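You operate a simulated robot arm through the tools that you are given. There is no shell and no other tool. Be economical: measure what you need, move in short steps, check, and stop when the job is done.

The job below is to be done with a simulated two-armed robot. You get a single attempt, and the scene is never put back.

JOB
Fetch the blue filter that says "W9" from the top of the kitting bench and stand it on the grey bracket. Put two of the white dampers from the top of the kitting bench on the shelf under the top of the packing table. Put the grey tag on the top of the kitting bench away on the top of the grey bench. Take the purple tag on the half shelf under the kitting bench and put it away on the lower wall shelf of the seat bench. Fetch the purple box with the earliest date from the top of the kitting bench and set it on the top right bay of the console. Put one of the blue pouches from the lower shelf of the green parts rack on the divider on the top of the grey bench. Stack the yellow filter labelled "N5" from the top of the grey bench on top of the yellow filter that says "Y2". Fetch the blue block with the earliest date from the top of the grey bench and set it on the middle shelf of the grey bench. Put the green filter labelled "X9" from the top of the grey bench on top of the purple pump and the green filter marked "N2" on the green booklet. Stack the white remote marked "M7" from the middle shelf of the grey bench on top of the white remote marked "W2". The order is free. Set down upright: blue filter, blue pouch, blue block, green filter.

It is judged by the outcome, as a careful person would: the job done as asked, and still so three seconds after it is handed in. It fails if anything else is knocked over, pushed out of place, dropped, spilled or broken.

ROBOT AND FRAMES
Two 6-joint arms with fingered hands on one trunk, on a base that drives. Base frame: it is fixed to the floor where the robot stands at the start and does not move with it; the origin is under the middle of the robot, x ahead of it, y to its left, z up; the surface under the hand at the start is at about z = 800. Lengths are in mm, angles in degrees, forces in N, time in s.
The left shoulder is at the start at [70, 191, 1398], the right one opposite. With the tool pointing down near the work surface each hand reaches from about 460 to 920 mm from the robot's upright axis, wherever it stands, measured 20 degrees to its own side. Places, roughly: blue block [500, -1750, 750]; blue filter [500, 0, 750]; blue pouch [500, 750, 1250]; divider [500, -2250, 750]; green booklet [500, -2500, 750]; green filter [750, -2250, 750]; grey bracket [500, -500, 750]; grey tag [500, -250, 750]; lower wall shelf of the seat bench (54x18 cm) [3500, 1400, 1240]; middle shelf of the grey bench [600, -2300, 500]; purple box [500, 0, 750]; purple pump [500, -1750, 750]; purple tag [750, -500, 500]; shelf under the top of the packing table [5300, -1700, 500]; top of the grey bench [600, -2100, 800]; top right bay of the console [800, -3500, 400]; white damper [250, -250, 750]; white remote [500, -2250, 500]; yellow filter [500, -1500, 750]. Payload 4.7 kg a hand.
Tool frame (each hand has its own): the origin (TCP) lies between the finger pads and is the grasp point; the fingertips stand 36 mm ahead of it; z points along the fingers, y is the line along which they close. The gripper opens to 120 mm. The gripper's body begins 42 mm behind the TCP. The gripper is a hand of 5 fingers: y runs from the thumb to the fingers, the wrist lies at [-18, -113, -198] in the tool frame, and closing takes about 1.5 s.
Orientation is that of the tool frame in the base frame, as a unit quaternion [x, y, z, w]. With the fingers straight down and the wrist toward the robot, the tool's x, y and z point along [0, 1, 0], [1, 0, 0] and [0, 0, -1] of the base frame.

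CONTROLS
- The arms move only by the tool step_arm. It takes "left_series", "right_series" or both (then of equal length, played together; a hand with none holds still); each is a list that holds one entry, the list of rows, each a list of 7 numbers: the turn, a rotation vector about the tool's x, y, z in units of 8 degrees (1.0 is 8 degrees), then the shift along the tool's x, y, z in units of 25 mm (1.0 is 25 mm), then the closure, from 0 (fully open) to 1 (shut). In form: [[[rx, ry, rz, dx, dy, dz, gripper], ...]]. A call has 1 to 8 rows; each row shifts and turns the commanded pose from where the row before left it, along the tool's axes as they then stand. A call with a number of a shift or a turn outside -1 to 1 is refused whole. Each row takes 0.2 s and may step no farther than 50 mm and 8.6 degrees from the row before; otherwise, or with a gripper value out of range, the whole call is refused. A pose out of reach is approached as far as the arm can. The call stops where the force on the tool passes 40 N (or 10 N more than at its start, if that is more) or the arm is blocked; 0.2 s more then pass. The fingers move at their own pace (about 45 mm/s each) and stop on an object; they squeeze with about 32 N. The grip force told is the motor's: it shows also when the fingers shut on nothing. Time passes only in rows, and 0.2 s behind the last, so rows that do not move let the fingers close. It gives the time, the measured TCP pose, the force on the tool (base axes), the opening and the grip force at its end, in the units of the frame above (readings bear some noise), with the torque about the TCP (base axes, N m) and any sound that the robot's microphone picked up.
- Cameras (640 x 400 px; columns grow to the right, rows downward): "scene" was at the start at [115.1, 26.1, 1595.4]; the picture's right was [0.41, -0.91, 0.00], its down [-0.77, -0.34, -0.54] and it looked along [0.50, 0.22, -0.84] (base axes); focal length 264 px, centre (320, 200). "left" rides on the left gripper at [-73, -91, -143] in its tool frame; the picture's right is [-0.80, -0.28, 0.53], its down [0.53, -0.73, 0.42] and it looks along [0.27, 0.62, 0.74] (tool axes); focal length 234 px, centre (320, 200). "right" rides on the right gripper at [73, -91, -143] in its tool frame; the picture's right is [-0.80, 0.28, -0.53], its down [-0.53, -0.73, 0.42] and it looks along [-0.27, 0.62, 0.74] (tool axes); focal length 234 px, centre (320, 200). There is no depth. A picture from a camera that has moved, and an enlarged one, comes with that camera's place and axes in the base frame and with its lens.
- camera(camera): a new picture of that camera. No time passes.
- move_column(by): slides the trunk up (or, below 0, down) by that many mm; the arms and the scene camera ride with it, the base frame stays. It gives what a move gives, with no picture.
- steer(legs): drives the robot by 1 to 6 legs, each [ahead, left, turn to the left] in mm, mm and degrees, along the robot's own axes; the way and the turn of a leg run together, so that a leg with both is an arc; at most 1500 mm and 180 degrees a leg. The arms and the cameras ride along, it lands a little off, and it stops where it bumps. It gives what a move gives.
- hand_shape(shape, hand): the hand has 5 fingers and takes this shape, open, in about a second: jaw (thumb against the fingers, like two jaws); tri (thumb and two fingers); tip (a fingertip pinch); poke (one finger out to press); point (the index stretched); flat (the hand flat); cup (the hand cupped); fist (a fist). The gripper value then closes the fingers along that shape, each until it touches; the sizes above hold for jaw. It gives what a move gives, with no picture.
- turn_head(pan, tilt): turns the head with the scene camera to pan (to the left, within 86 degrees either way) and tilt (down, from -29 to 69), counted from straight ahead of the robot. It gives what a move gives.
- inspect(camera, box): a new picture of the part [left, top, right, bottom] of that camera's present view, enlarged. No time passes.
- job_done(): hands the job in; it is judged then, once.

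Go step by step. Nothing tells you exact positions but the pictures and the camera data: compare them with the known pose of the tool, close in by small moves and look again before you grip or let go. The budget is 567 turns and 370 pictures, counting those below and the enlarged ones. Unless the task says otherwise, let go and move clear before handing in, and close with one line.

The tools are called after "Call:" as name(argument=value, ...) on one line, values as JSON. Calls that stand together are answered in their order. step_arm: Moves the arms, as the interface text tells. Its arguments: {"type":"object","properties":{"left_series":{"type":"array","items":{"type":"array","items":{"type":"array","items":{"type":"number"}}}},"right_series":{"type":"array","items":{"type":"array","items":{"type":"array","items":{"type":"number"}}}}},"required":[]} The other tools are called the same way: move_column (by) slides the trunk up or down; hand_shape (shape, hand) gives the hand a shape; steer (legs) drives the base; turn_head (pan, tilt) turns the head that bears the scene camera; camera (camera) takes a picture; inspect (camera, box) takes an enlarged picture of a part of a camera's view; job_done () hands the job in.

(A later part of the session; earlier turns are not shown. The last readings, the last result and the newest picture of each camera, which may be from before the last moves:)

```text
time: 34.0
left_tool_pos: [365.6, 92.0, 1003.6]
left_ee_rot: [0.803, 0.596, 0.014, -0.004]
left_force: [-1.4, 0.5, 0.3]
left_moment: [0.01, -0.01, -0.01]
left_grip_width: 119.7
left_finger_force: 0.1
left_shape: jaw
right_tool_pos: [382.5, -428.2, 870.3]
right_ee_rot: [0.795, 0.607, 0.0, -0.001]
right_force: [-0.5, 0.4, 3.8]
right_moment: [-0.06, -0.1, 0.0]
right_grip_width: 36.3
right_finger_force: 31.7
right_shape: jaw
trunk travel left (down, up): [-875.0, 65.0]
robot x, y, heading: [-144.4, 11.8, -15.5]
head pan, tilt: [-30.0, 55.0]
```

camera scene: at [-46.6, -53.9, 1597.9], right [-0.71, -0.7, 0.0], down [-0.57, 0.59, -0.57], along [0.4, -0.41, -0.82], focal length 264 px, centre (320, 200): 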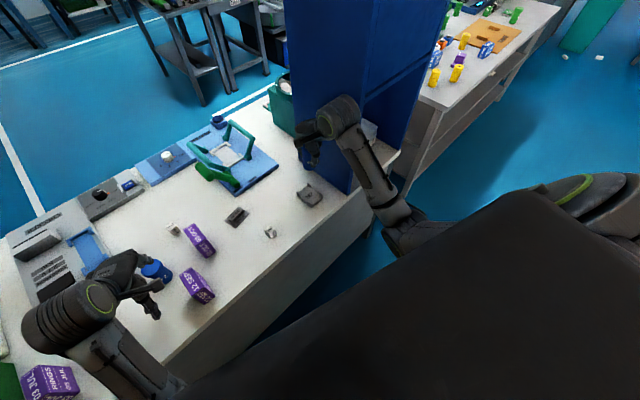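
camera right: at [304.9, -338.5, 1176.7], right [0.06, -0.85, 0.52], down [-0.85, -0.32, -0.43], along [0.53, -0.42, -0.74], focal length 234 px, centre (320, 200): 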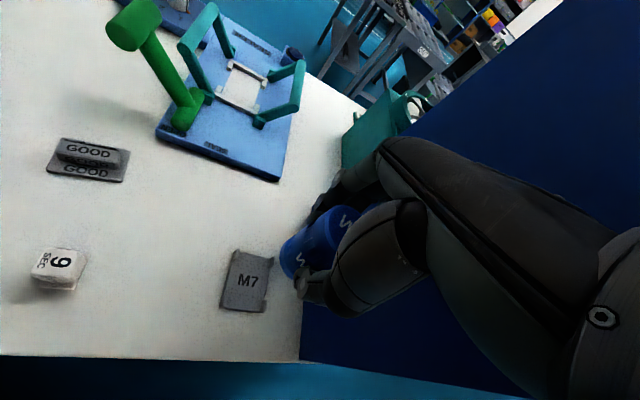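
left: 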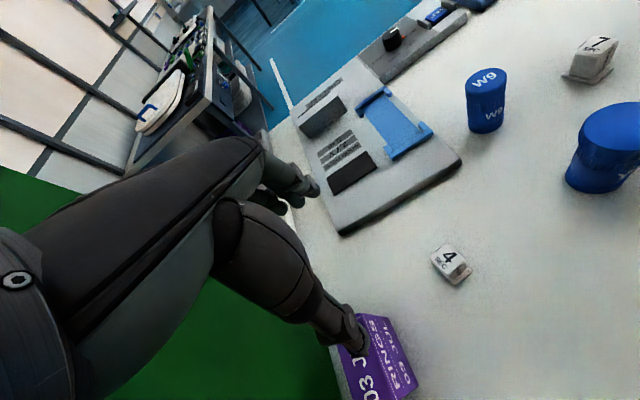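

Contact made; I open and lift away.

Call:
step_arm(right_series=[[[0, 0, 0, 0, 0, 0, 0.4], [0, 0, 0, 0, 0, 0, 0.4], [0, 0, 0, 0, 0, 0, 0.4], [0, 0, 0, 0, 0, 0, 0.4], [0, 0, 0, 0, 0, -0.5, 0.4], [0, 0, 0, 0, 0, -1, 0.4], [0, 0, 0, 0, 0, -1, 0.4], [0, 0, 0, 0, 0, -1, 0.2]]])

Call:
step_arm(right_series=[[[0, 0, 0, 0, 0, -1, 0], [0, 0, 0, 0, 0, -1, 0], [0, 0, 0, 0.3, 0.2, -1, 0], [0, 0, 0, 0.5, 0.4, -0.5, 0], [0, 0, 0, 0.5, 0.4, 0, 0]]])

Call:
inspect(camera="right", box=[160, 200, 320, 300])

Call:
inspect(camera="scene", box=[260, 160, 360, 222])

```text
time: 35.8
left_tool_pos: [366.8, 91.5, 1003.6]
left_ee_rot: [0.803, 0.595, 0.013, -0.006]
left_force: [0.0, 0.0, 0.4]
left_moment: [0.0, 0.0, -0.01]
left_grip_width: 119.6
left_finger_force: 0.1
left_shape: jaw
right_tool_pos: [380.8, -428.7, 956.4]
right_ee_rot: [0.796, 0.606, 0.001, -0.002]
right_force: [-0.1, 0.3, 0.3]
right_moment: [-0.02, 0.0, 0.02]
right_grip_width: 95.6
right_finger_force: 0.1
right_shape: jaw
trunk travel left (down, up): [-875.0, 65.0]
robot x, y, heading: [-143.4, 16.4, -15.8]
head pan, tilt: [-30.0, 55.0]
```

```text
time: 37.0
left_tool_pos: [366.4, 91.7, 1003.2]
left_ee_rot: [0.803, 0.596, 0.013, -0.006]
left_force: [-0.5, -0.4, 0.4]
left_moment: [-0.02, 0.01, 0.0]
left_grip_width: 119.6
left_finger_force: 0.1
left_shape: jaw
right_tool_pos: [414.9, -404.7, 1046.0]
right_ee_rot: [0.796, 0.606, 0.0, -0.001]
right_force: [-0.5, 0.1, -0.3]
right_moment: [0.01, 0.0, -0.02]
right_grip_width: 119.6
right_finger_force: 0.0
right_shape: jaw
trunk travel left (down, up): [-875.0, 65.0]
robot x, y, heading: [-144.8, 15.8, -15.6]
head pan, tilt: [-30.0, 55.0]
```

```text
4.00 times, centred on (240, 250) of right
camera zoom: at [347.6, -309.6, 1188.7], right [0.06, -0.85, 0.52], down [-0.85, -0.32, -0.42], along [0.53, -0.42, -0.74], focal length 937 px, centre (640, 0)
```

zoom: 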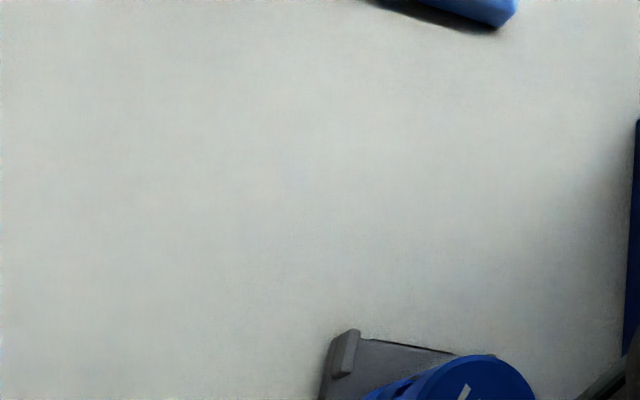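

```text
6.40 times, centred on (310, 191) of scene
camera zoom: at [-44.3, -51.4, 1597.8], right [-0.71, -0.7, 0.0], down [-0.57, 0.59, -0.57], along [0.4, -0.41, -0.82], focal length 1690 px, centre (384, 258)
```

zoom: 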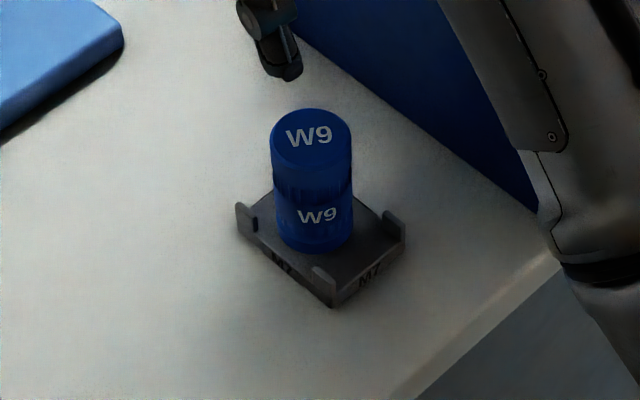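

W9 stands on the bracket. Next the grey GOOD tag: I straighten the heading and look at it.

Call:
steer(legs=[[0, 0, 12]])

Call:
camera(camera="right")

Call:
turn_head(pan=-15, tilt=55)

Call:
inspect(camera="scene", box=[280, 140, 440, 240])

```text
time: 38.1
left_tool_pos: [340.0, 195.0, 1002.8]
left_ee_rot: [0.736, 0.676, 0.014, -0.007]
left_force: [0.1, 0.3, -0.6]
left_moment: [0.02, 0.02, 0.0]
left_grip_width: 119.5
left_finger_force: 0.1
left_shape: jaw
right_tool_pos: [489.5, -279.2, 1044.7]
right_ee_rot: [0.728, 0.686, 0.0, -0.001]
right_force: [-0.5, 0.7, -0.6]
right_moment: [0.01, 0.02, 0.01]
right_grip_width: 119.8
right_finger_force: 0.1
right_shape: jaw
trunk travel left (down, up): [-875.0, 65.0]
robot x, y, heading: [-144.0, 13.6, -4.0]
head pan, tilt: [-30.0, 55.0]
```

```text
335 pictures are left
camera right: at [403.8, -201.8, 1188.4], right [0.23, -0.82, 0.52], down [-0.76, -0.49, -0.42], along [0.6, -0.3, -0.74], focal length 234 px, centre (320, 200)
```

right: 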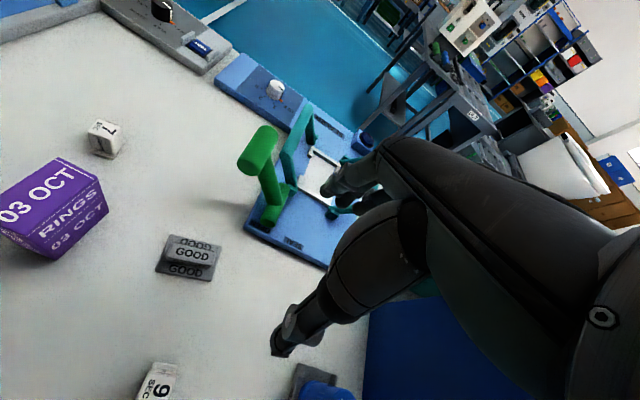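

```text
time: 38.9
left_tool_pos: [339.7, 195.0, 1002.1]
left_ee_rot: [0.738, 0.675, 0.013, -0.008]
left_force: [-0.8, 1.0, 0.9]
left_moment: [-0.02, 0.0, 0.01]
left_grip_width: 119.9
left_finger_force: 0.1
left_shape: jaw
right_tool_pos: [489.3, -278.8, 1045.1]
right_ee_rot: [0.729, 0.685, 0.0, -0.001]
right_force: [-0.5, -0.6, 0.3]
right_moment: [0.04, -0.03, 0.03]
right_grip_width: 119.7
right_finger_force: 0.2
right_shape: jaw
trunk travel left (down, up): [-875.0, 65.0]
robot x, y, heading: [-147.6, 14.1, -3.7]
head pan, tilt: [-15.0, 55.0]
```

```text
4.00 times, centred on (360, 190) of scene
camera zoom: at [-25.4, -13.3, 1597.8], right [-0.32, -0.95, 0.0], down [-0.78, 0.26, -0.57], along [0.54, -0.18, -0.82], focal length 1056 px, centre (160, 240)
```

zoom: 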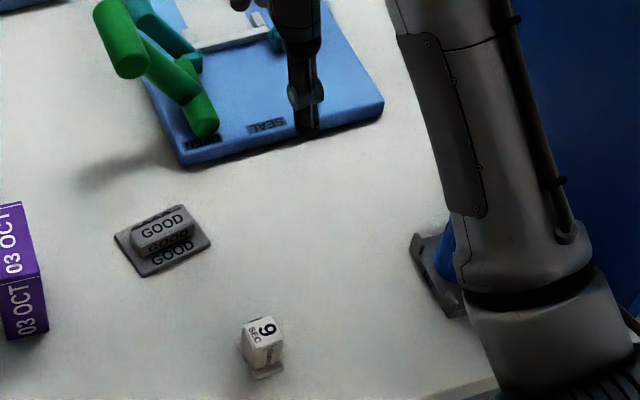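

Call:
step_arm(right_series=[[[0, 0, -0.2, 0.584, 0.1, 0.95, 0], [0, 0, -0.2, 0.584, 0.1, 0.95, 0], [0, 0, -0.2, 0.584, 0.1, 0.95, 0], [0, 0, -0.2, 0.584, 0.1, 0.95, 0], [0, 0, -0.2, 0.584, 0.1, 0.95, 0], [0, 0, -0.2, 0.584, 0.1, 0.95, 0]]])

Call:
inspect(camera="right", box=[200, 160, 440, 310])

Call:
inspect(camera="scene", box=[280, 140, 440, 240])

```text
time: 40.3
left_tool_pos: [340.0, 196.0, 1002.3]
left_ee_rot: [0.737, 0.676, 0.013, -0.006]
left_force: [0.1, -0.2, 0.6]
left_moment: [0.02, -0.01, -0.02]
left_grip_width: 120.0
left_finger_force: 0.1
left_shape: jaw
right_tool_pos: [502.7, -192.7, 903.0]
right_ee_rot: [0.668, 0.744, 0.0, -0.001]
right_force: [-0.3, 0.1, 0.5]
right_moment: [-0.03, 0.0, 0.0]
right_grip_width: 119.8
right_finger_force: 0.1
right_shape: jaw
trunk travel left (down, up): [-875.0, 65.0]
robot x, y, heading: [-145.0, 15.5, -3.6]
head pan, tilt: [-15.0, 55.0]
```

```text
2.67 times, centred on (320, 235) of right
camera zoom: at [405.5, -130.5, 1045.9], right [0.36, -0.77, 0.52], down [-0.67, -0.61, -0.42], along [0.64, -0.2, -0.74], focal length 624 px, centre (320, 107)
```

zoom: 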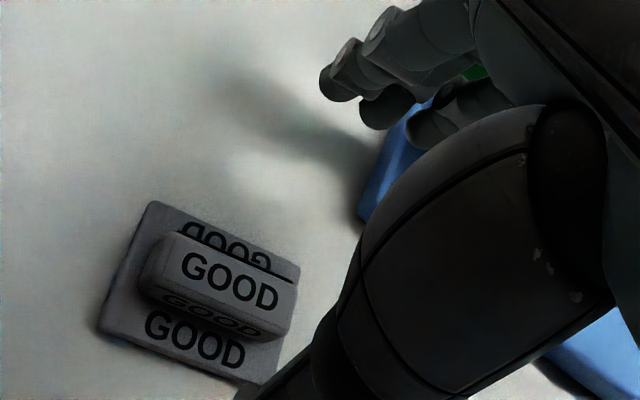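

```text
4.00 times, centred on (360, 190) of scene
camera zoom: at [-25.1, -12.8, 1597.9], right [-0.32, -0.95, 0.0], down [-0.78, 0.26, -0.57], along [0.54, -0.18, -0.82], focal length 1056 px, centre (160, 240)
```

zoom: 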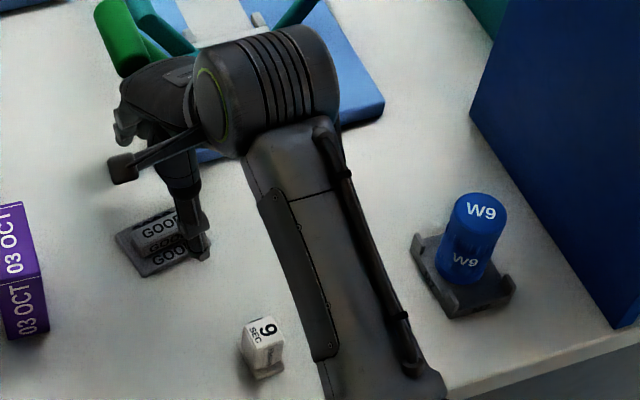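

Call:
step_arm(right_series=[[[0, 0, 0, 0, 0, 1, 0], [0, 0, 0, 0, 0, 0.8, 0], [0, 0, 0, 0, 0, 0.4, 0], [0, 0, 0, 0, 0, 0.12, 0]]])

Call:
inspect(camera="right", box=[200, 160, 440, 310])

```text
time: 41.3
left_tool_pos: [339.1, 195.1, 1002.5]
left_ee_rot: [0.738, 0.675, 0.013, -0.007]
left_force: [-0.3, 0.3, 0.8]
left_moment: [0.01, 0.02, -0.03]
left_grip_width: 119.5
left_finger_force: 0.1
left_shape: jaw
right_tool_pos: [503.7, -193.2, 843.1]
right_ee_rot: [0.669, 0.744, 0.0, -0.001]
right_force: [0.0, -0.1, 0.3]
right_moment: [0.01, 0.01, -0.01]
right_grip_width: 119.9
right_finger_force: 0.1
right_shape: jaw
trunk travel left (down, up): [-875.0, 65.0]
robot x, y, heading: [-145.2, 11.5, -3.5]
head pan, tilt: [-15.0, 55.0]
```

```text
2.67 times, centred on (320, 235) of right
camera zoom: at [406.7, -131.2, 988.1], right [0.36, -0.77, 0.52], down [-0.67, -0.61, -0.42], along [0.64, -0.2, -0.74], focal length 624 px, centre (320, 107)
```

zoom: 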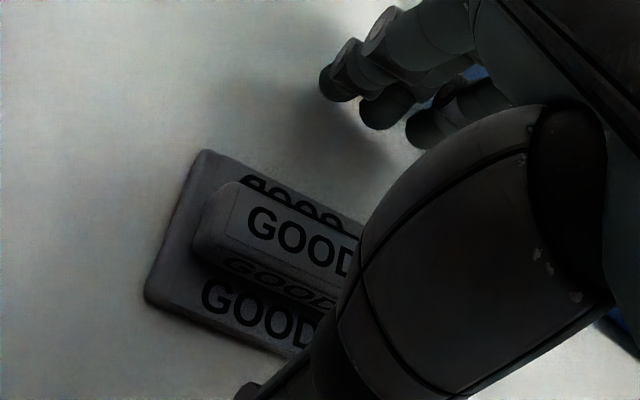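

Call:
step_arm(right_series=[[[0, 0, 0, 0, 0, 0, 1], [0, 0, 0, 0, 0, 0, 1], [0, 0, 0, 0, 0, 0, 1], [0, 0, 0, 0, 0, 0, 1], [0, 0, 0, 0, 0, 0, 1], [0, 0, 0, 0, 0, 0, 1], [0, 0, 0, 0, 0, 0, 1], [0, 0, 0, 0, 0, 0, 1]]])

Call:
inspect(camera="right", box=[200, 160, 440, 310])

```text
time: 43.1
left_tool_pos: [338.8, 195.0, 1002.6]
left_ee_rot: [0.737, 0.676, 0.012, -0.006]
left_force: [0.9, 0.6, 0.8]
left_moment: [-0.01, -0.01, 0.0]
left_grip_width: 119.7
left_finger_force: 0.0
left_shape: jaw
right_tool_pos: [505.0, -194.2, 844.9]
right_ee_rot: [0.668, 0.744, 0.0, -0.002]
right_force: [-0.2, 0.2, 0.4]
right_moment: [0.01, -0.02, 0.01]
right_grip_width: 16.9
right_finger_force: 31.9
right_shape: jaw
trunk travel left (down, up): [-875.0, 65.0]
robot x, y, heading: [-147.2, 15.8, -3.6]
head pan, tilt: [-15.0, 55.0]
```

```text
2.67 times, centred on (320, 235) of right
camera zoom: at [406.6, -131.1, 988.4], right [0.36, -0.77, 0.52], down [-0.67, -0.61, -0.42], along [0.64, -0.2, -0.74], focal length 624 px, centre (320, 107)
```

zoom: 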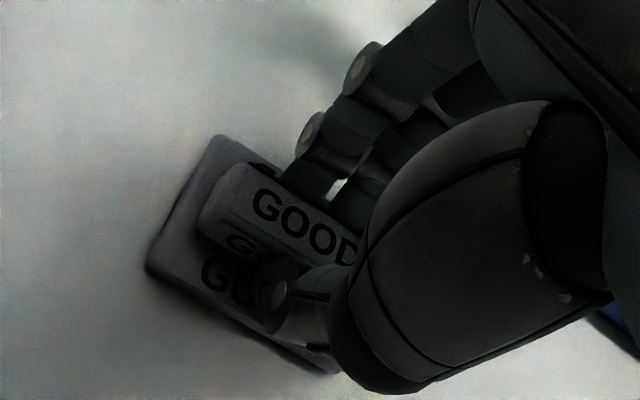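

Gripped on the bar, 17 mm. I lift it and check.

Call:
step_arm(right_series=[[[0, 0, 0, 0, 0, -0.4, 1], [0, 0, 0, 0, 0, -1, 1], [0, 0, 0, 0, 0, -1, 1], [0, 0, 0, 0, 0, -1, 1], [0, 0, 0, 0, 0, -1, 1], [0, 0, 0, 0, 0, -1, 1], [0, 0, 0, 0, 0, -1, 1]]])

Call:
camera(camera="right")

```text
time: 44.7
left_tool_pos: [339.9, 194.9, 1004.0]
left_ee_rot: [0.737, 0.676, 0.013, -0.007]
left_force: [0.4, 0.1, -0.2]
left_moment: [0.03, -0.04, 0.01]
left_grip_width: 119.7
left_finger_force: 0.0
left_shape: jaw
right_tool_pos: [502.7, -192.8, 1004.9]
right_ee_rot: [0.669, 0.744, -0.001, -0.002]
right_force: [-0.1, -0.6, -0.5]
right_moment: [0.02, 0.01, 0.01]
right_grip_width: 16.8
right_finger_force: 31.9
right_shape: jaw
trunk travel left (down, up): [-875.0, 65.0]
robot x, y, heading: [-142.8, 17.8, -3.9]
head pan, tilt: [-15.0, 55.0]
```

```text
329 pictures are left
camera right: at [405.3, -130.5, 1148.0], right [0.36, -0.77, 0.52], down [-0.67, -0.61, -0.42], along [0.64, -0.2, -0.74], focal length 234 px, centre (320, 200)
```

right: 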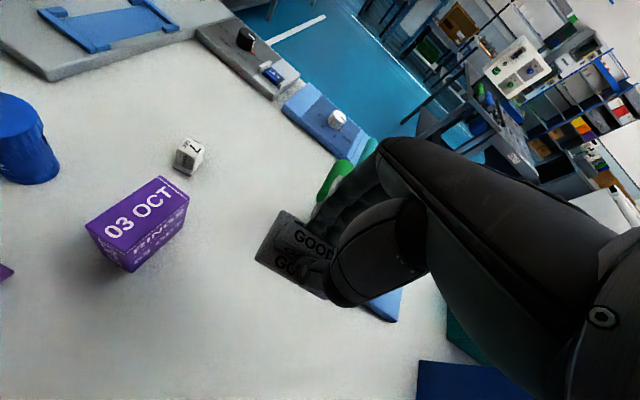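

Now to the green rack: I back off, drive left and look at its shelves.

Call:
steer(legs=[[-450, 0, 3.7], [0, 600, 0]])

Call:
turn_head(pan=5, tilt=20)

Call:
camera(camera="scene")

```text
time: 48.4
left_tool_pos: [-125.8, 291.8, 1006.5]
left_ee_rot: [0.713, 0.701, 0.019, -0.015]
left_force: [0.3, -0.2, -0.9]
left_moment: [-0.03, 0.0, -0.02]
left_grip_width: 119.7
left_finger_force: 0.0
left_shape: jaw
right_tool_pos: [63.4, -83.9, 1000.4]
right_ee_rot: [0.642, 0.767, 0.007, -0.009]
right_force: [0.3, 0.1, 0.1]
right_moment: [-0.03, 0.0, -0.01]
right_grip_width: 17.0
right_finger_force: 32.1
right_shape: jaw
trunk travel left (down, up): [-875.0, 65.0]
robot x, y, heading: [-593.6, 94.9, 0.3]
head pan, tilt: [-15.0, 55.0]
stopped in leg 2: the robot was blocked; the commanded pose is now the measured one
```

```text
time: 49.4
left_tool_pos: [-125.9, 293.1, 1006.2]
left_ee_rot: [0.712, 0.701, 0.019, -0.015]
left_force: [0.0, 0.0, 0.0]
left_moment: [-0.02, 0.01, 0.0]
left_grip_width: 120.1
left_finger_force: 0.0
left_shape: jaw
right_tool_pos: [64.4, -81.7, 998.9]
right_ee_rot: [0.641, 0.767, 0.007, -0.008]
right_force: [0.5, -0.7, 0.5]
right_moment: [-0.01, -0.01, 0.02]
right_grip_width: 16.5
right_finger_force: 32.1
right_shape: jaw
trunk travel left (down, up): [-875.0, 65.0]
robot x, y, heading: [-595.2, 98.6, 0.3]
head pan, tilt: [5.0, 20.0]
```

```text
328 pictures are left
camera scene: at [-451.9, 72.8, 1649.4], right [0.09, -1.0, -0.02], down [-0.34, -0.01, -0.94], along [0.93, 0.1, -0.34], focal length 264 px, centre (320, 200)
```

scene: 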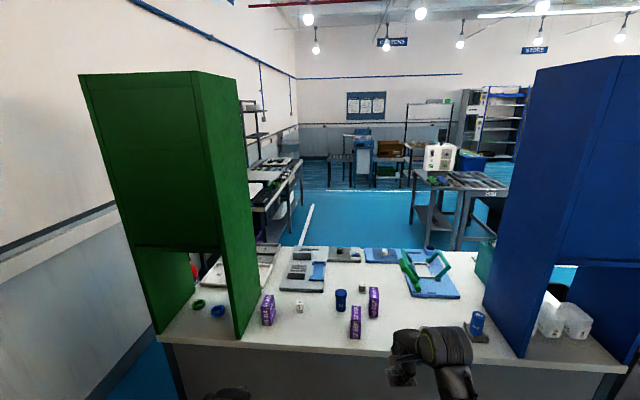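

The rack opens to the far side. Something low blocked the base on its left; I look there.

Call:
turn_head(pan=80, tilt=40)

Call:
camera(camera="scene")

```text
time: 50.9
left_tool_pos: [-127.2, 293.7, 1007.1]
left_ee_rot: [0.713, 0.701, 0.019, -0.015]
left_force: [0.3, -0.3, -0.4]
left_moment: [-0.02, -0.02, -0.02]
left_grip_width: 120.0
left_finger_force: 0.0
left_shape: jaw
right_tool_pos: [64.8, -81.5, 1000.0]
right_ee_rot: [0.642, 0.767, 0.008, -0.009]
right_force: [0.7, -0.4, 0.3]
right_moment: [-0.03, -0.03, 0.0]
right_grip_width: 16.7
right_finger_force: 32.7
right_shape: jaw
trunk travel left (down, up): [-875.0, 65.0]
robot x, y, heading: [-596.2, 96.1, 0.6]
head pan, tilt: [80.0, 40.0]
```

```text
327 pictures are left
camera scene: at [-530.6, 148.5, 1619.9], right [0.99, -0.17, 0.0], down [-0.11, -0.62, -0.78], along [0.13, 0.77, -0.63], focal length 264 px, centre (320, 200)
```

scene: 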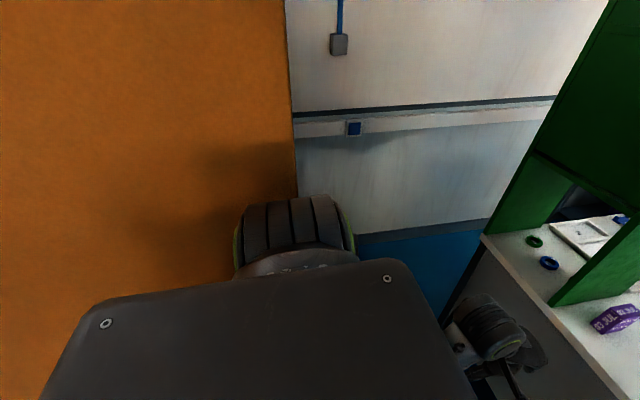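

The left shoulder touches the brown cabinet. I move off to the right and survey the right side and the passage.

Call:
steer(legs=[[0, -200, 0]])

Call:
turn_head(pan=-50, tilt=25)

Call:
camera(camera="scene")

Call:
turn_head(pan=10, tilt=8)

Call:
camera(camera="scene")

```text
time: 52.5
left_tool_pos: [-125.6, 108.2, 1002.8]
left_ee_rot: [0.712, 0.702, 0.012, -0.008]
left_force: [0.2, -0.6, 0.1]
left_moment: [-0.02, -0.01, 0.02]
left_grip_width: 119.7
left_finger_force: 0.1
left_shape: jaw
right_tool_pos: [65.8, -266.7, 1003.1]
right_ee_rot: [0.641, 0.768, -0.001, -0.001]
right_force: [0.6, -0.3, -1.2]
right_moment: [0.0, 0.0, 0.01]
right_grip_width: 17.1
right_finger_force: 31.8
right_shape: jaw
trunk travel left (down, up): [-875.0, 65.0]
robot x, y, heading: [-597.2, -108.0, 0.5]
head pan, tilt: [80.0, 40.0]
```

```text
time: 54.6
left_tool_pos: [-125.8, 105.9, 1002.1]
left_ee_rot: [0.712, 0.702, 0.014, -0.008]
left_force: [0.6, 0.3, -0.4]
left_moment: [-0.02, -0.02, -0.01]
left_grip_width: 119.8
left_finger_force: 0.1
left_shape: jaw
right_tool_pos: [65.6, -267.6, 1004.5]
right_ee_rot: [0.641, 0.768, 0.0, -0.002]
right_force: [-0.1, -0.4, 0.2]
right_moment: [0.02, 0.03, 0.01]
right_grip_width: 16.5
right_finger_force: 32.1
right_shape: jaw
trunk travel left (down, up): [-875.0, 65.0]
robot x, y, heading: [-596.2, -106.9, 0.5]
head pan, tilt: [-50.0, 25.0]
```

```text
326 pictures are left
camera scene: at [-484.3, -180.7, 1641.8], right [-0.76, -0.65, 0.0], down [-0.27, 0.32, -0.91], along [0.59, -0.69, -0.42], focal length 264 px, centre (320, 200)
```

scene: 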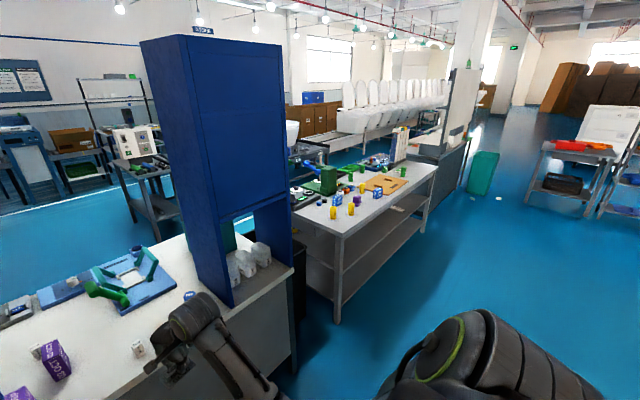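

```text
time: 55.9
left_tool_pos: [-125.8, 105.9, 1002.7]
left_ee_rot: [0.712, 0.702, 0.014, -0.008]
left_force: [-0.3, 0.0, -0.1]
left_moment: [-0.01, 0.01, 0.05]
left_grip_width: 119.8
left_finger_force: 0.0
left_shape: jaw
right_tool_pos: [65.7, -269.5, 1003.0]
right_ee_rot: [0.641, 0.768, -0.001, -0.003]
right_force: [-0.7, 0.2, -0.1]
right_moment: [0.02, 0.02, -0.03]
right_grip_width: 16.9
right_finger_force: 31.6
right_shape: jaw
trunk travel left (down, up): [-875.0, 65.0]
robot x, y, heading: [-595.8, -109.5, 0.3]
head pan, tilt: [10.0, 8.0]
```

```text
325 pictures are left
camera scene: at [-453.0, -94.0, 1669.4], right [0.18, -0.98, 0.0], down [-0.14, -0.03, -0.99], along [0.97, 0.18, -0.14], focal length 264 px, centre (320, 200)
```

scene: 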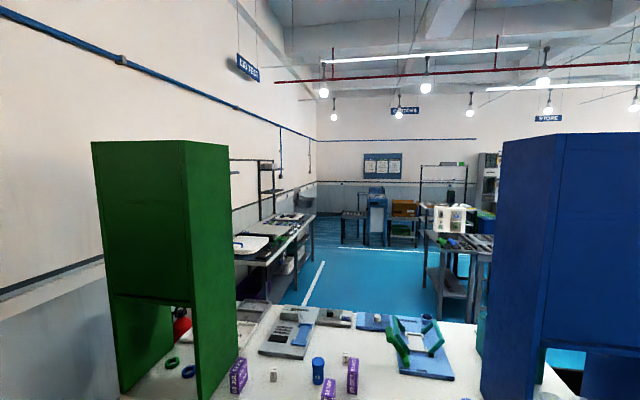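

The passage between benches is too narrow; the rack opens on the far side. So I first do the near-side run: tag (held) plus the 03 JUL box in the left hand. I drive to the bench.

Call:
steer(legs=[[300, 0, -0.3], [206, 150, 0]])

Call:
turn_head(pan=20, tilt=55)

Call:
camera(camera="scene")

Call:
camera(camera="left")

```text
time: 59.4
left_tool_pos: [372.3, 256.4, 1003.0]
left_ee_rot: [0.712, 0.702, 0.013, -0.007]
left_force: [0.4, 0.2, 0.0]
left_moment: [-0.01, -0.01, -0.01]
left_grip_width: 119.8
left_finger_force: 0.0
left_shape: jaw
right_tool_pos: [562.5, -119.1, 1004.6]
right_ee_rot: [0.642, 0.766, 0.0, -0.003]
right_force: [-0.5, -0.2, -0.5]
right_moment: [0.01, -0.01, -0.01]
right_grip_width: 17.0
right_finger_force: 32.2
right_shape: jaw
trunk travel left (down, up): [-875.0, 65.0]
robot x, y, heading: [-95.3, 40.3, 0.3]
head pan, tilt: [10.0, 8.0]
```

```text
time: 60.5
left_tool_pos: [373.8, 257.3, 1003.3]
left_ee_rot: [0.713, 0.701, 0.013, -0.008]
left_force: [-0.1, 0.2, 0.7]
left_moment: [0.0, 0.0, 0.0]
left_grip_width: 120.2
left_finger_force: 0.0
left_shape: jaw
right_tool_pos: [563.8, -119.6, 1002.5]
right_ee_rot: [0.642, 0.767, 0.0, -0.003]
right_force: [-0.5, -1.0, 0.2]
right_moment: [0.0, 0.0, -0.01]
right_grip_width: 16.6
right_finger_force: 31.9
right_shape: jaw
trunk travel left (down, up): [-875.0, 65.0]
robot x, y, heading: [-98.9, 41.8, 0.1]
head pan, tilt: [20.0, 55.0]
```

```text
324 pictures are left
camera scene: at [21.5, 65.8, 1597.9], right [0.35, -0.94, 0.0], down [-0.77, -0.28, -0.57], along [0.54, 0.2, -0.82], focal length 264 px, centre (320, 200)
```

scene: 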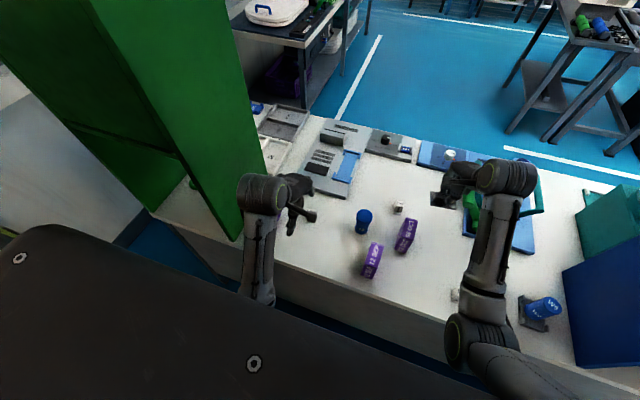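

```text
323 pictures are left
camera left: at [279.4, 182.0, 1143.5], right [-0.29, -0.78, -0.55], down [-0.72, 0.56, -0.41], along [0.63, 0.28, -0.72], focal length 234 px, centre (320, 200)
```

left: 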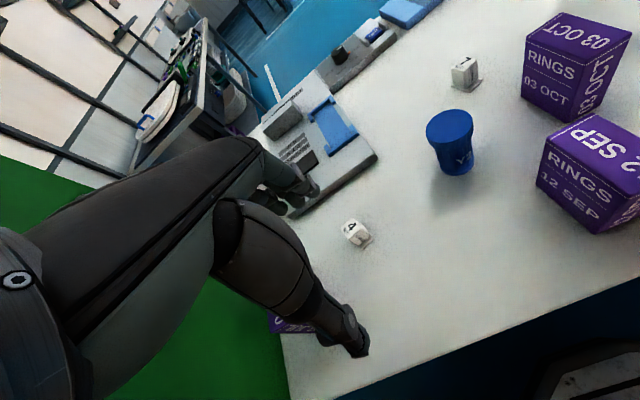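

Call:
step_arm(left_series=[[[0, 0, 0, -0.6, 1, 0, 0], [0, 0, 0, -0.6, 1, 0, 0], [0, 0, 0, -0.6, 1, 0, 0], [0, 0, 0, -0.6, 1, 0, 0], [0, 0, 0, -0.6, 1, 0, 0]]])

Call:
inspect(camera="scene", box=[180, 140, 340, 240])

Call:
camera(camera="left")

```text
time: 61.9
left_tool_pos: [493.6, 245.3, 984.8]
left_ee_rot: [0.697, 0.713, 0.048, -0.053]
left_force: [-0.8, 0.7, 0.7]
left_moment: [-0.02, 0.02, 0.0]
left_grip_width: 119.7
left_finger_force: 0.0
left_shape: jaw
right_tool_pos: [563.1, -119.0, 1003.8]
right_ee_rot: [0.642, 0.766, 0.0, -0.002]
right_force: [0.0, 0.4, -0.1]
right_moment: [0.01, -0.01, 0.0]
right_grip_width: 16.7
right_finger_force: 32.8
right_shape: jaw
trunk travel left (down, up): [-875.0, 65.0]
robot x, y, heading: [-96.7, 44.3, 0.5]
head pan, tilt: [20.0, 55.0]
stopped in row 5 (left hand): the arm was blocked; the commanded pose is now the measured one
```

```text
4.00 times, centred on (260, 190) of scene
camera zoom: at [20.6, 65.9, 1597.9], right [0.35, -0.94, 0.0], down [-0.77, -0.28, -0.57], along [0.54, 0.2, -0.82], focal length 1056 px, centre (560, 240)
```

zoom: 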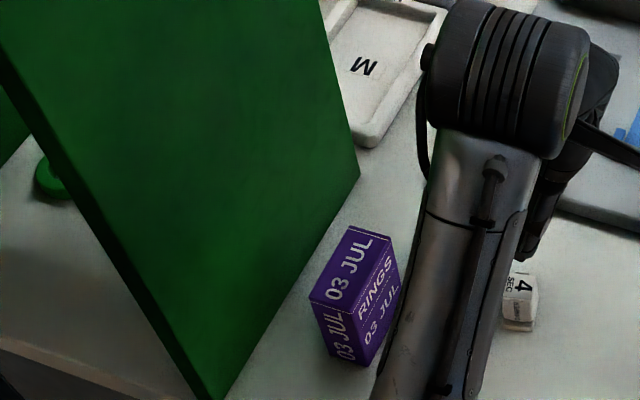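

```text
321 pictures are left
camera left: at [405.3, 150.9, 1117.3], right [-0.27, -0.73, -0.63], down [-0.75, 0.57, -0.34], along [0.61, 0.38, -0.7], focal length 234 px, centre (320, 200)
```

left: 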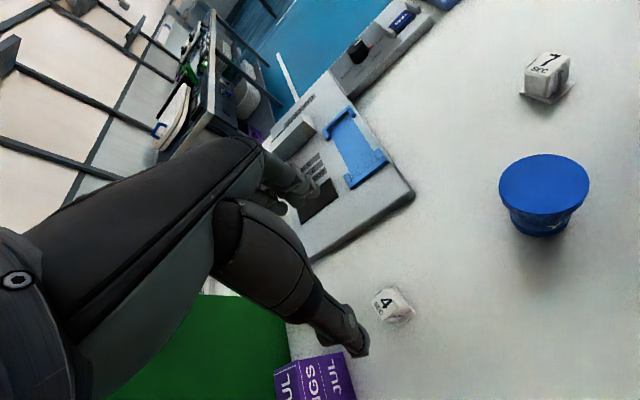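

The box (about (405,389), 75×42×78) will be easier after seeing the console bay, so I first take the tag to the grey bench. I tidy the left arm, back off and drive right.

Call:
step_arm(left_series=[[[-0.02, -0.34, 0.05, 0.6, -0.6, -0.5, 0], [-0.02, -0.34, 0.05, 0.6, -0.6, -0.5, 0], [-0.02, -0.34, 0.05, 0.6, -0.6, -0.2, 0]]])

Call:
steer(legs=[[-450, 0, 0], [0, -1200, 0], [0, -900, 0]])

Call:
turn_head(pan=-10, tilt=35)

Call:
camera(camera="scene")

```text
time: 62.7
left_tool_pos: [447.9, 284.7, 1019.4]
left_ee_rot: [0.708, 0.707, -0.002, 0.003]
left_force: [-0.6, 0.0, 0.3]
left_moment: [-0.02, 0.01, -0.04]
left_grip_width: 119.8
left_finger_force: 0.0
left_shape: jaw
right_tool_pos: [563.3, -118.8, 1002.9]
right_ee_rot: [0.642, 0.767, -0.001, -0.002]
right_force: [-0.7, 0.8, 0.0]
right_moment: [-0.03, -0.04, -0.02]
right_grip_width: 16.7
right_finger_force: 31.7
right_shape: jaw
trunk travel left (down, up): [-875.0, 65.0]
robot x, y, heading: [-96.4, 43.2, 0.4]
head pan, tilt: [20.0, 55.0]
```

```text
time: 75.6
left_tool_pos: [5.6, -1840.7, 1017.9]
left_ee_rot: [0.705, 0.709, -0.002, 0.002]
left_force: [0.5, 0.7, -0.3]
left_moment: [0.0, 0.0, 0.05]
left_grip_width: 119.7
left_finger_force: 0.1
left_shape: jaw
right_tool_pos: [121.3, -2240.8, 1002.6]
right_ee_rot: [0.639, 0.769, 0.001, -0.002]
right_force: [0.0, 1.3, -0.5]
right_moment: [0.01, -0.01, 0.01]
right_grip_width: 16.9
right_finger_force: 32.2
right_shape: jaw
trunk travel left (down, up): [-875.0, 65.0]
robot x, y, heading: [-537.7, -2082.0, 0.4]
head pan, tilt: [20.0, 55.0]
```

```text
time: 76.6
left_tool_pos: [4.3, -1838.5, 1018.4]
left_ee_rot: [0.704, 0.71, -0.002, 0.002]
left_force: [-0.3, -0.5, 0.2]
left_moment: [0.0, 0.0, 0.01]
left_grip_width: 119.9
left_finger_force: 0.0
left_shape: jaw
right_tool_pos: [121.7, -2241.5, 1003.0]
right_ee_rot: [0.64, 0.769, 0.0, -0.001]
right_force: [-0.4, -0.8, 1.0]
right_moment: [0.0, 0.01, 0.01]
right_grip_width: 16.9
right_finger_force: 31.8
right_shape: jaw
trunk travel left (down, up): [-875.0, 65.0]
robot x, y, heading: [-541.1, -2086.4, 0.9]
head pan, tilt: [-10.0, 35.0]
```

```text
320 pictures are left
camera scene: at [-401.0, -2099.3, 1626.0], right [-0.16, -0.99, 0.0], down [-0.57, 0.09, -0.82], along [0.81, -0.13, -0.57], focal length 264 px, centre (320, 200)
```

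scene: 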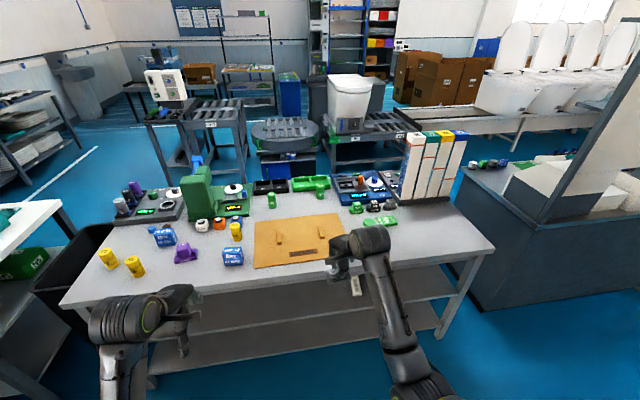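

Call:
inspect(camera="scene", box=[70, 160, 270, 285])

Call:
inspect(camera="scene", box=[250, 130, 450, 255])

Call:
turn_head(pan=-45, tilt=30)

Call:
camera(camera="scene")

```text
3.20 times, centred on (170, 222) of scene
camera zoom: at [-401.0, -2099.3, 1626.0], right [-0.16, -0.99, 0.0], down [-0.57, 0.09, -0.82], along [0.81, -0.13, -0.57], focal length 845 px, centre (800, 128)
```

zoom: 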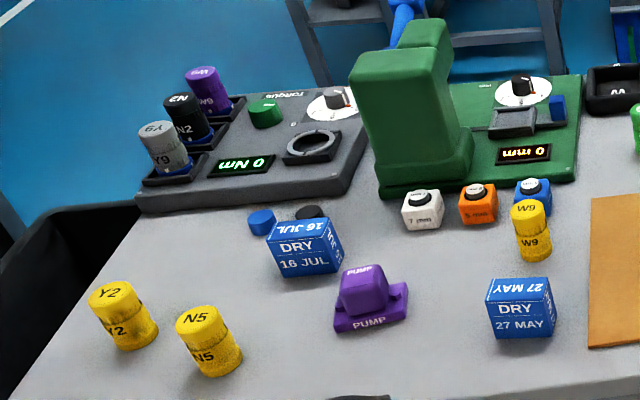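

```text
3.20 times, centred on (350, 192) of scene
camera zoom: at [-401.0, -2099.3, 1626.0], right [-0.16, -0.99, 0.0], down [-0.57, 0.09, -0.82], along [0.81, -0.13, -0.57], focal length 845 px, centre (224, 224)
```

zoom: 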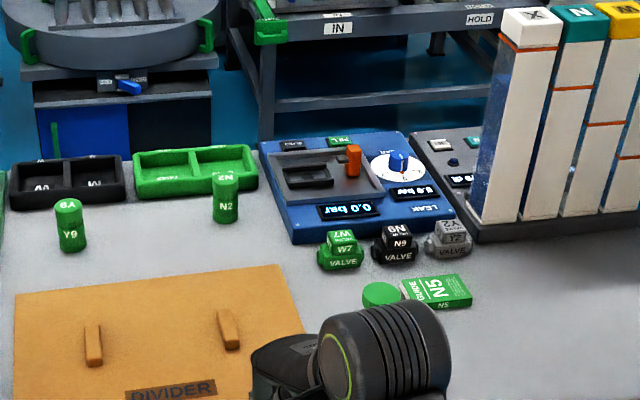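

```text
time: 77.6
left_tool_pos: [4.5, -1839.4, 1018.7]
left_ee_rot: [0.705, 0.709, -0.001, 0.001]
left_force: [0.1, 0.7, 0.2]
left_moment: [-0.01, 0.03, 0.0]
left_grip_width: 119.6
left_finger_force: 0.1
left_shape: jaw
right_tool_pos: [122.6, -2241.2, 1004.3]
right_ee_rot: [0.639, 0.769, -0.001, -0.003]
right_force: [0.2, 0.4, -0.7]
right_moment: [0.0, 0.0, -0.01]
right_grip_width: 17.0
right_finger_force: 32.5
right_shape: jaw
trunk travel left (down, up): [-875.0, 65.0]
robot x, y, heading: [-536.3, -2084.9, 0.6]
head pan, tilt: [-45.0, 30.0]
```

```text
317 pictures are left
camera scene: at [-423.1, -2148.5, 1633.9], right [-0.7, -0.72, 0.0], down [-0.36, 0.35, -0.87], along [0.62, -0.6, -0.5], focal length 264 px, centre (320, 200)
```

scene: 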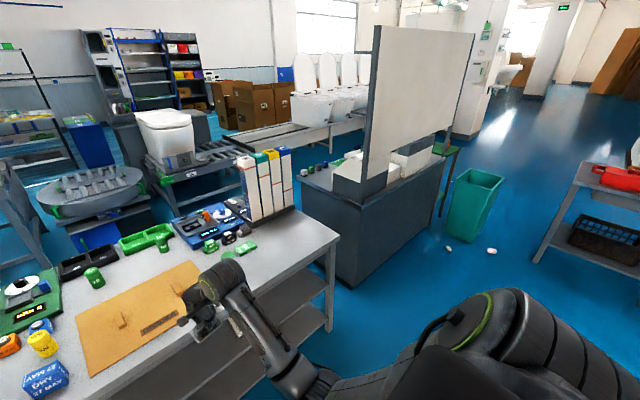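

Clear view: X9/N2 green filters, green booklet (539,-2581), pump (452,-1671), blocks 16 JUL and 27 MAY, yellow Y2/N5. I drive closer to set the tag on free bench space near (400,-2480).

Call:
steer(legs=[[330, -230, -0.6]])

Call:
turn_head(pan=-15, tilt=50)

Call:
camera(camera="scene")

Call:
camera(camera="right")

```text
time: 80.1
left_tool_pos: [343.9, -2073.8, 1019.4]
left_ee_rot: [0.711, 0.704, -0.001, 0.003]
left_force: [0.1, 0.1, 0.3]
left_moment: [0.01, -0.01, 0.04]
left_grip_width: 119.9
left_finger_force: 0.0
left_shape: jaw
right_tool_pos: [452.8, -2477.7, 1003.7]
right_ee_rot: [0.645, 0.764, 0.0, -0.003]
right_force: [0.1, -1.4, -0.7]
right_moment: [0.03, 0.0, -0.02]
right_grip_width: 17.0
right_finger_force: 32.4
right_shape: jaw
trunk travel left (down, up): [-875.0, 65.0]
robot x, y, heading: [-205.9, -2311.7, -0.2]
head pan, tilt: [-45.0, 30.0]
```

```text
time: 81.0
left_tool_pos: [342.7, -2073.9, 1018.2]
left_ee_rot: [0.71, 0.704, -0.001, 0.002]
left_force: [-0.5, 0.0, -0.6]
left_moment: [-0.01, -0.01, 0.04]
left_grip_width: 119.9
left_finger_force: 0.1
left_shape: jaw
right_tool_pos: [453.8, -2478.1, 1003.6]
right_ee_rot: [0.645, 0.764, -0.001, -0.002]
right_force: [0.3, -0.5, -0.5]
right_moment: [0.0, 0.0, -0.02]
right_grip_width: 16.5
right_finger_force: 31.9
right_shape: jaw
trunk travel left (down, up): [-875.0, 65.0]
robot x, y, heading: [-206.9, -2312.3, -0.5]
head pan, tilt: [-15.0, 50.0]
```

```text
316 pictures are left
camera scene: at [-79.5, -2333.3, 1604.4], right [-0.26, -0.97, 0.0], down [-0.74, 0.2, -0.64], along [0.62, -0.17, -0.77], focal length 264 px, centre (320, 200)
```

scene: 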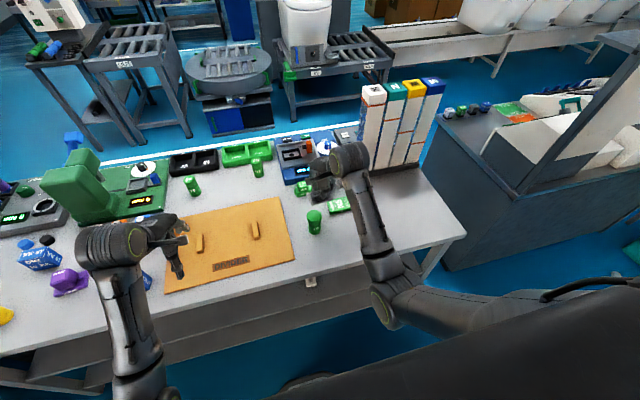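

```text
315 pictures are left
camera right: at [352.8, -2422.1, 1147.7], right [0.41, -0.75, 0.52], down [-0.63, -0.65, -0.42], along [0.65, -0.16, -0.74], focal length 234 px, centre (320, 200)
```

right: 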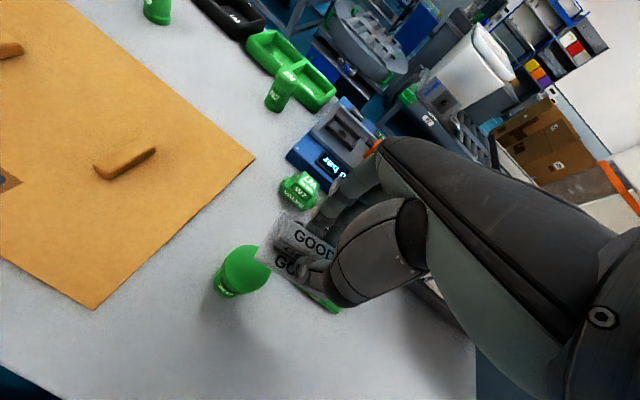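

Call:
inspect(camera="scene", box=[270, 150, 390, 245])

Call:
inspect(camera="scene", box=[160, 130, 290, 210])

Call:
inspect(camera="right", box=[180, 220, 320, 310])

```text
4.21 times, centred on (330, 198) of scene
camera zoom: at [-79.5, -2333.3, 1604.4], right [-0.26, -0.97, 0.0], down [-0.74, 0.2, -0.64], along [0.62, -0.17, -0.77], focal length 1112 px, centre (278, 210)
```

zoom: 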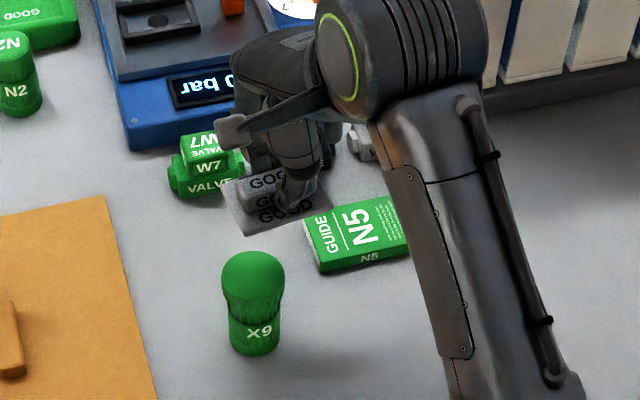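

```text
4.92 times, centred on (225, 170) of scene
camera zoom: at [-79.5, -2333.3, 1604.4], right [-0.26, -0.97, 0.0], down [-0.74, 0.2, -0.64], along [0.62, -0.17, -0.77], focal length 1300 px, centre (788, 348)
```

zoom: 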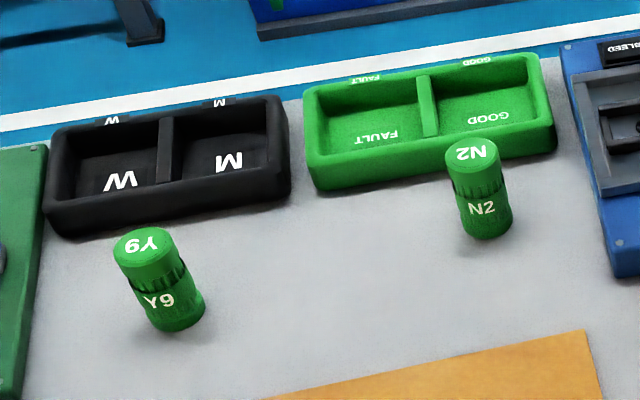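

```text
4.44 times, centred on (250, 265) of right
camera zoom: at [352.8, -2422.1, 1147.7], right [0.41, -0.75, 0.52], down [-0.63, -0.65, -0.42], along [0.65, -0.16, -0.74], focal length 1041 px, centre (631, -89)
```

zoom: 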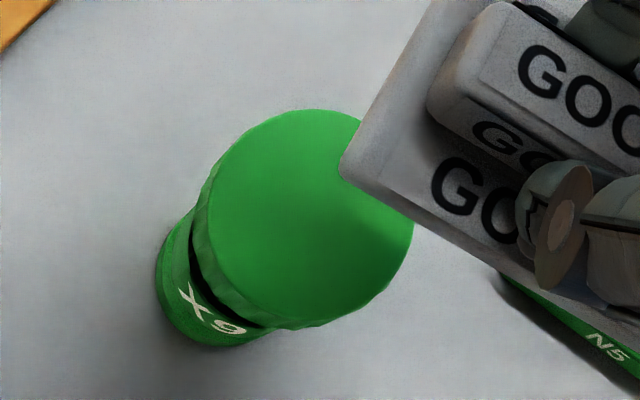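

The near filter is X9 at (445,-2454). I take the tag to free space at about (390,-2680).

Call:
step_arm(right_series=[[[0, 0, 0, -0.943, -0.48, 0, 1], [0, 0, 0, -0.943, -0.48, 0, 1], [0, 0, 0, -0.943, -0.48, 0, 1], [0, 0, 0, -0.943, -0.48, 0, 1], [0, 0, 0, -0.943, -0.48, 0, 1], [0, 0, 0, -0.943, -0.48, 0, 1], [0, 0, 0, -0.943, -0.48, 0, 1], [0, 0, 0, -0.943, -0.48, 0.5, 1]]])

Call:
step_arm(right_series=[[[0, 0, 0, 0, 0, 1, 1], [0, 0, 0, 0, 0, 1, 1], [0, 0, 0, 0, 0, 1, 1], [0, 0, 0, 0, 0, 1, 1]]])

Call:
camera(camera="scene")

Call:
camera(camera="right")

```text
time: 82.8
left_tool_pos: [343.5, -2075.6, 1019.7]
left_ee_rot: [0.71, 0.704, -0.001, 0.002]
left_force: [-0.1, -0.8, -0.2]
left_moment: [0.0, -0.03, 0.02]
left_grip_width: 119.8
left_finger_force: 0.1
left_shape: jaw
right_tool_pos: [390.3, -2682.1, 989.6]
right_ee_rot: [0.644, 0.765, 0.001, -0.002]
right_force: [0.0, -0.7, -0.3]
right_moment: [0.0, -0.01, 0.0]
right_grip_width: 16.8
right_finger_force: 32.0
right_shape: jaw
trunk travel left (down, up): [-875.0, 65.0]
robot x, y, heading: [-207.0, -2309.2, -0.1]
head pan, tilt: [-15.0, 50.0]
```

```text
time: 83.8
left_tool_pos: [343.1, -2073.3, 1018.6]
left_ee_rot: [0.711, 0.704, -0.001, 0.002]
left_force: [0.8, -0.2, 0.0]
left_moment: [-0.01, 0.01, -0.03]
left_grip_width: 119.7
left_finger_force: 0.0
left_shape: jaw
right_tool_pos: [392.8, -2679.1, 889.0]
right_ee_rot: [0.644, 0.765, 0.0, -0.003]
right_force: [1.3, -0.4, -0.4]
right_moment: [0.0, -0.05, -0.01]
right_grip_width: 16.7
right_finger_force: 31.9
right_shape: jaw
trunk travel left (down, up): [-875.0, 65.0]
robot x, y, heading: [-206.7, -2304.6, -0.1]
head pan, tilt: [-15.0, 50.0]
```

```text
311 pictures are left
camera scene: at [-79.0, -2333.9, 1604.4], right [-0.26, -0.97, 0.0], down [-0.74, 0.2, -0.64], along [0.62, -0.17, -0.77], focal length 264 px, centre (320, 200)
```

scene: 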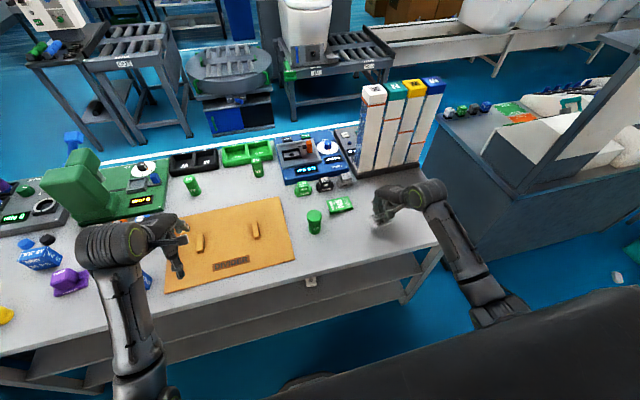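

```text
310 pictures are left
camera right: at [290.6, -2624.2, 1033.1], right [0.41, -0.75, 0.52], down [-0.63, -0.65, -0.42], along [0.65, -0.16, -0.74], focal length 234 px, centre (320, 200)
```

right: 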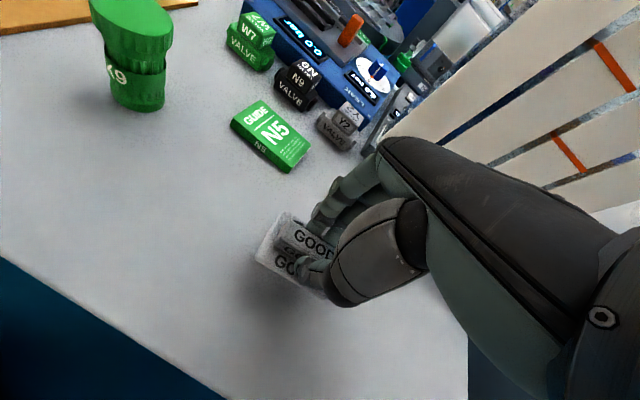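

Call:
step_arm(right_series=[[[0, 0, 0, 0, 0, 1, 1], [0, 0, 0, 0, 0, 0.4, 1], [0, 0, 0, 0, 0, 0.16, 1], [0, 0, 0, 0, 0, 0.12, 1], [0, 0, 0, 0, 0, 0.1, 1]]])

```text
time: 85.0
left_tool_pos: [343.2, -2073.7, 1020.6]
left_ee_rot: [0.71, 0.704, -0.001, 0.001]
left_force: [0.0, 0.4, 1.0]
left_moment: [0.0, 0.03, 0.05]
left_grip_width: 120.0
left_finger_force: 0.0
left_shape: jaw
right_tool_pos: [389.3, -2681.5, 845.3]
right_ee_rot: [0.645, 0.764, 0.0, -0.002]
right_force: [0.2, -0.3, 0.0]
right_moment: [0.04, -0.02, 0.0]
right_grip_width: 16.6
right_finger_force: 31.9
right_shape: jaw
trunk travel left (down, up): [-875.0, 65.0]
robot x, y, heading: [-207.5, -2308.2, 0.1]
head pan, tilt: [-15.0, 50.0]
```

Call:
step_arm(right_series=[[[0, 0, 0, 0, 0, 0.1, 1], [0, 0, 0, 0, 0, 0.1, 1], [0, 0, 0, 0, 0, 0, 1]]])

Call:
inspect(camera="right", box=[200, 160, 440, 310])

```text
time: 85.8
left_tool_pos: [340.8, -2073.2, 1019.8]
left_ee_rot: [0.711, 0.703, 0.0, 0.003]
left_force: [0.2, -0.3, 0.2]
left_moment: [0.02, -0.01, -0.04]
left_grip_width: 119.6
left_finger_force: 0.1
left_shape: jaw
right_tool_pos: [388.8, -2680.1, 844.2]
right_ee_rot: [0.645, 0.765, 0.002, 0.001]
right_force: [1.3, -3.5, 20.5]
right_moment: [0.11, -0.2, 0.01]
right_grip_width: 16.9
right_finger_force: 31.6
right_shape: jaw
trunk travel left (down, up): [-875.0, 65.0]
robot x, y, heading: [-204.1, -2314.8, 0.0]
head pan, tilt: [-15.0, 50.0]
```

```text
2.67 times, centred on (320, 235) of right
camera zoom: at [288.0, -2624.1, 987.0], right [0.41, -0.75, 0.53], down [-0.63, -0.65, -0.43], along [0.66, -0.16, -0.74], focal length 624 px, centre (320, 107)
```

zoom: 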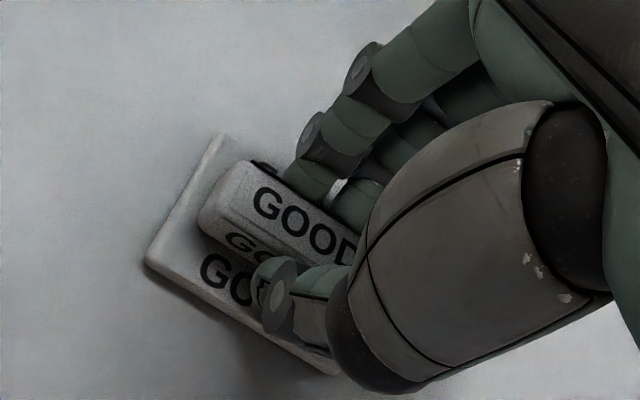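

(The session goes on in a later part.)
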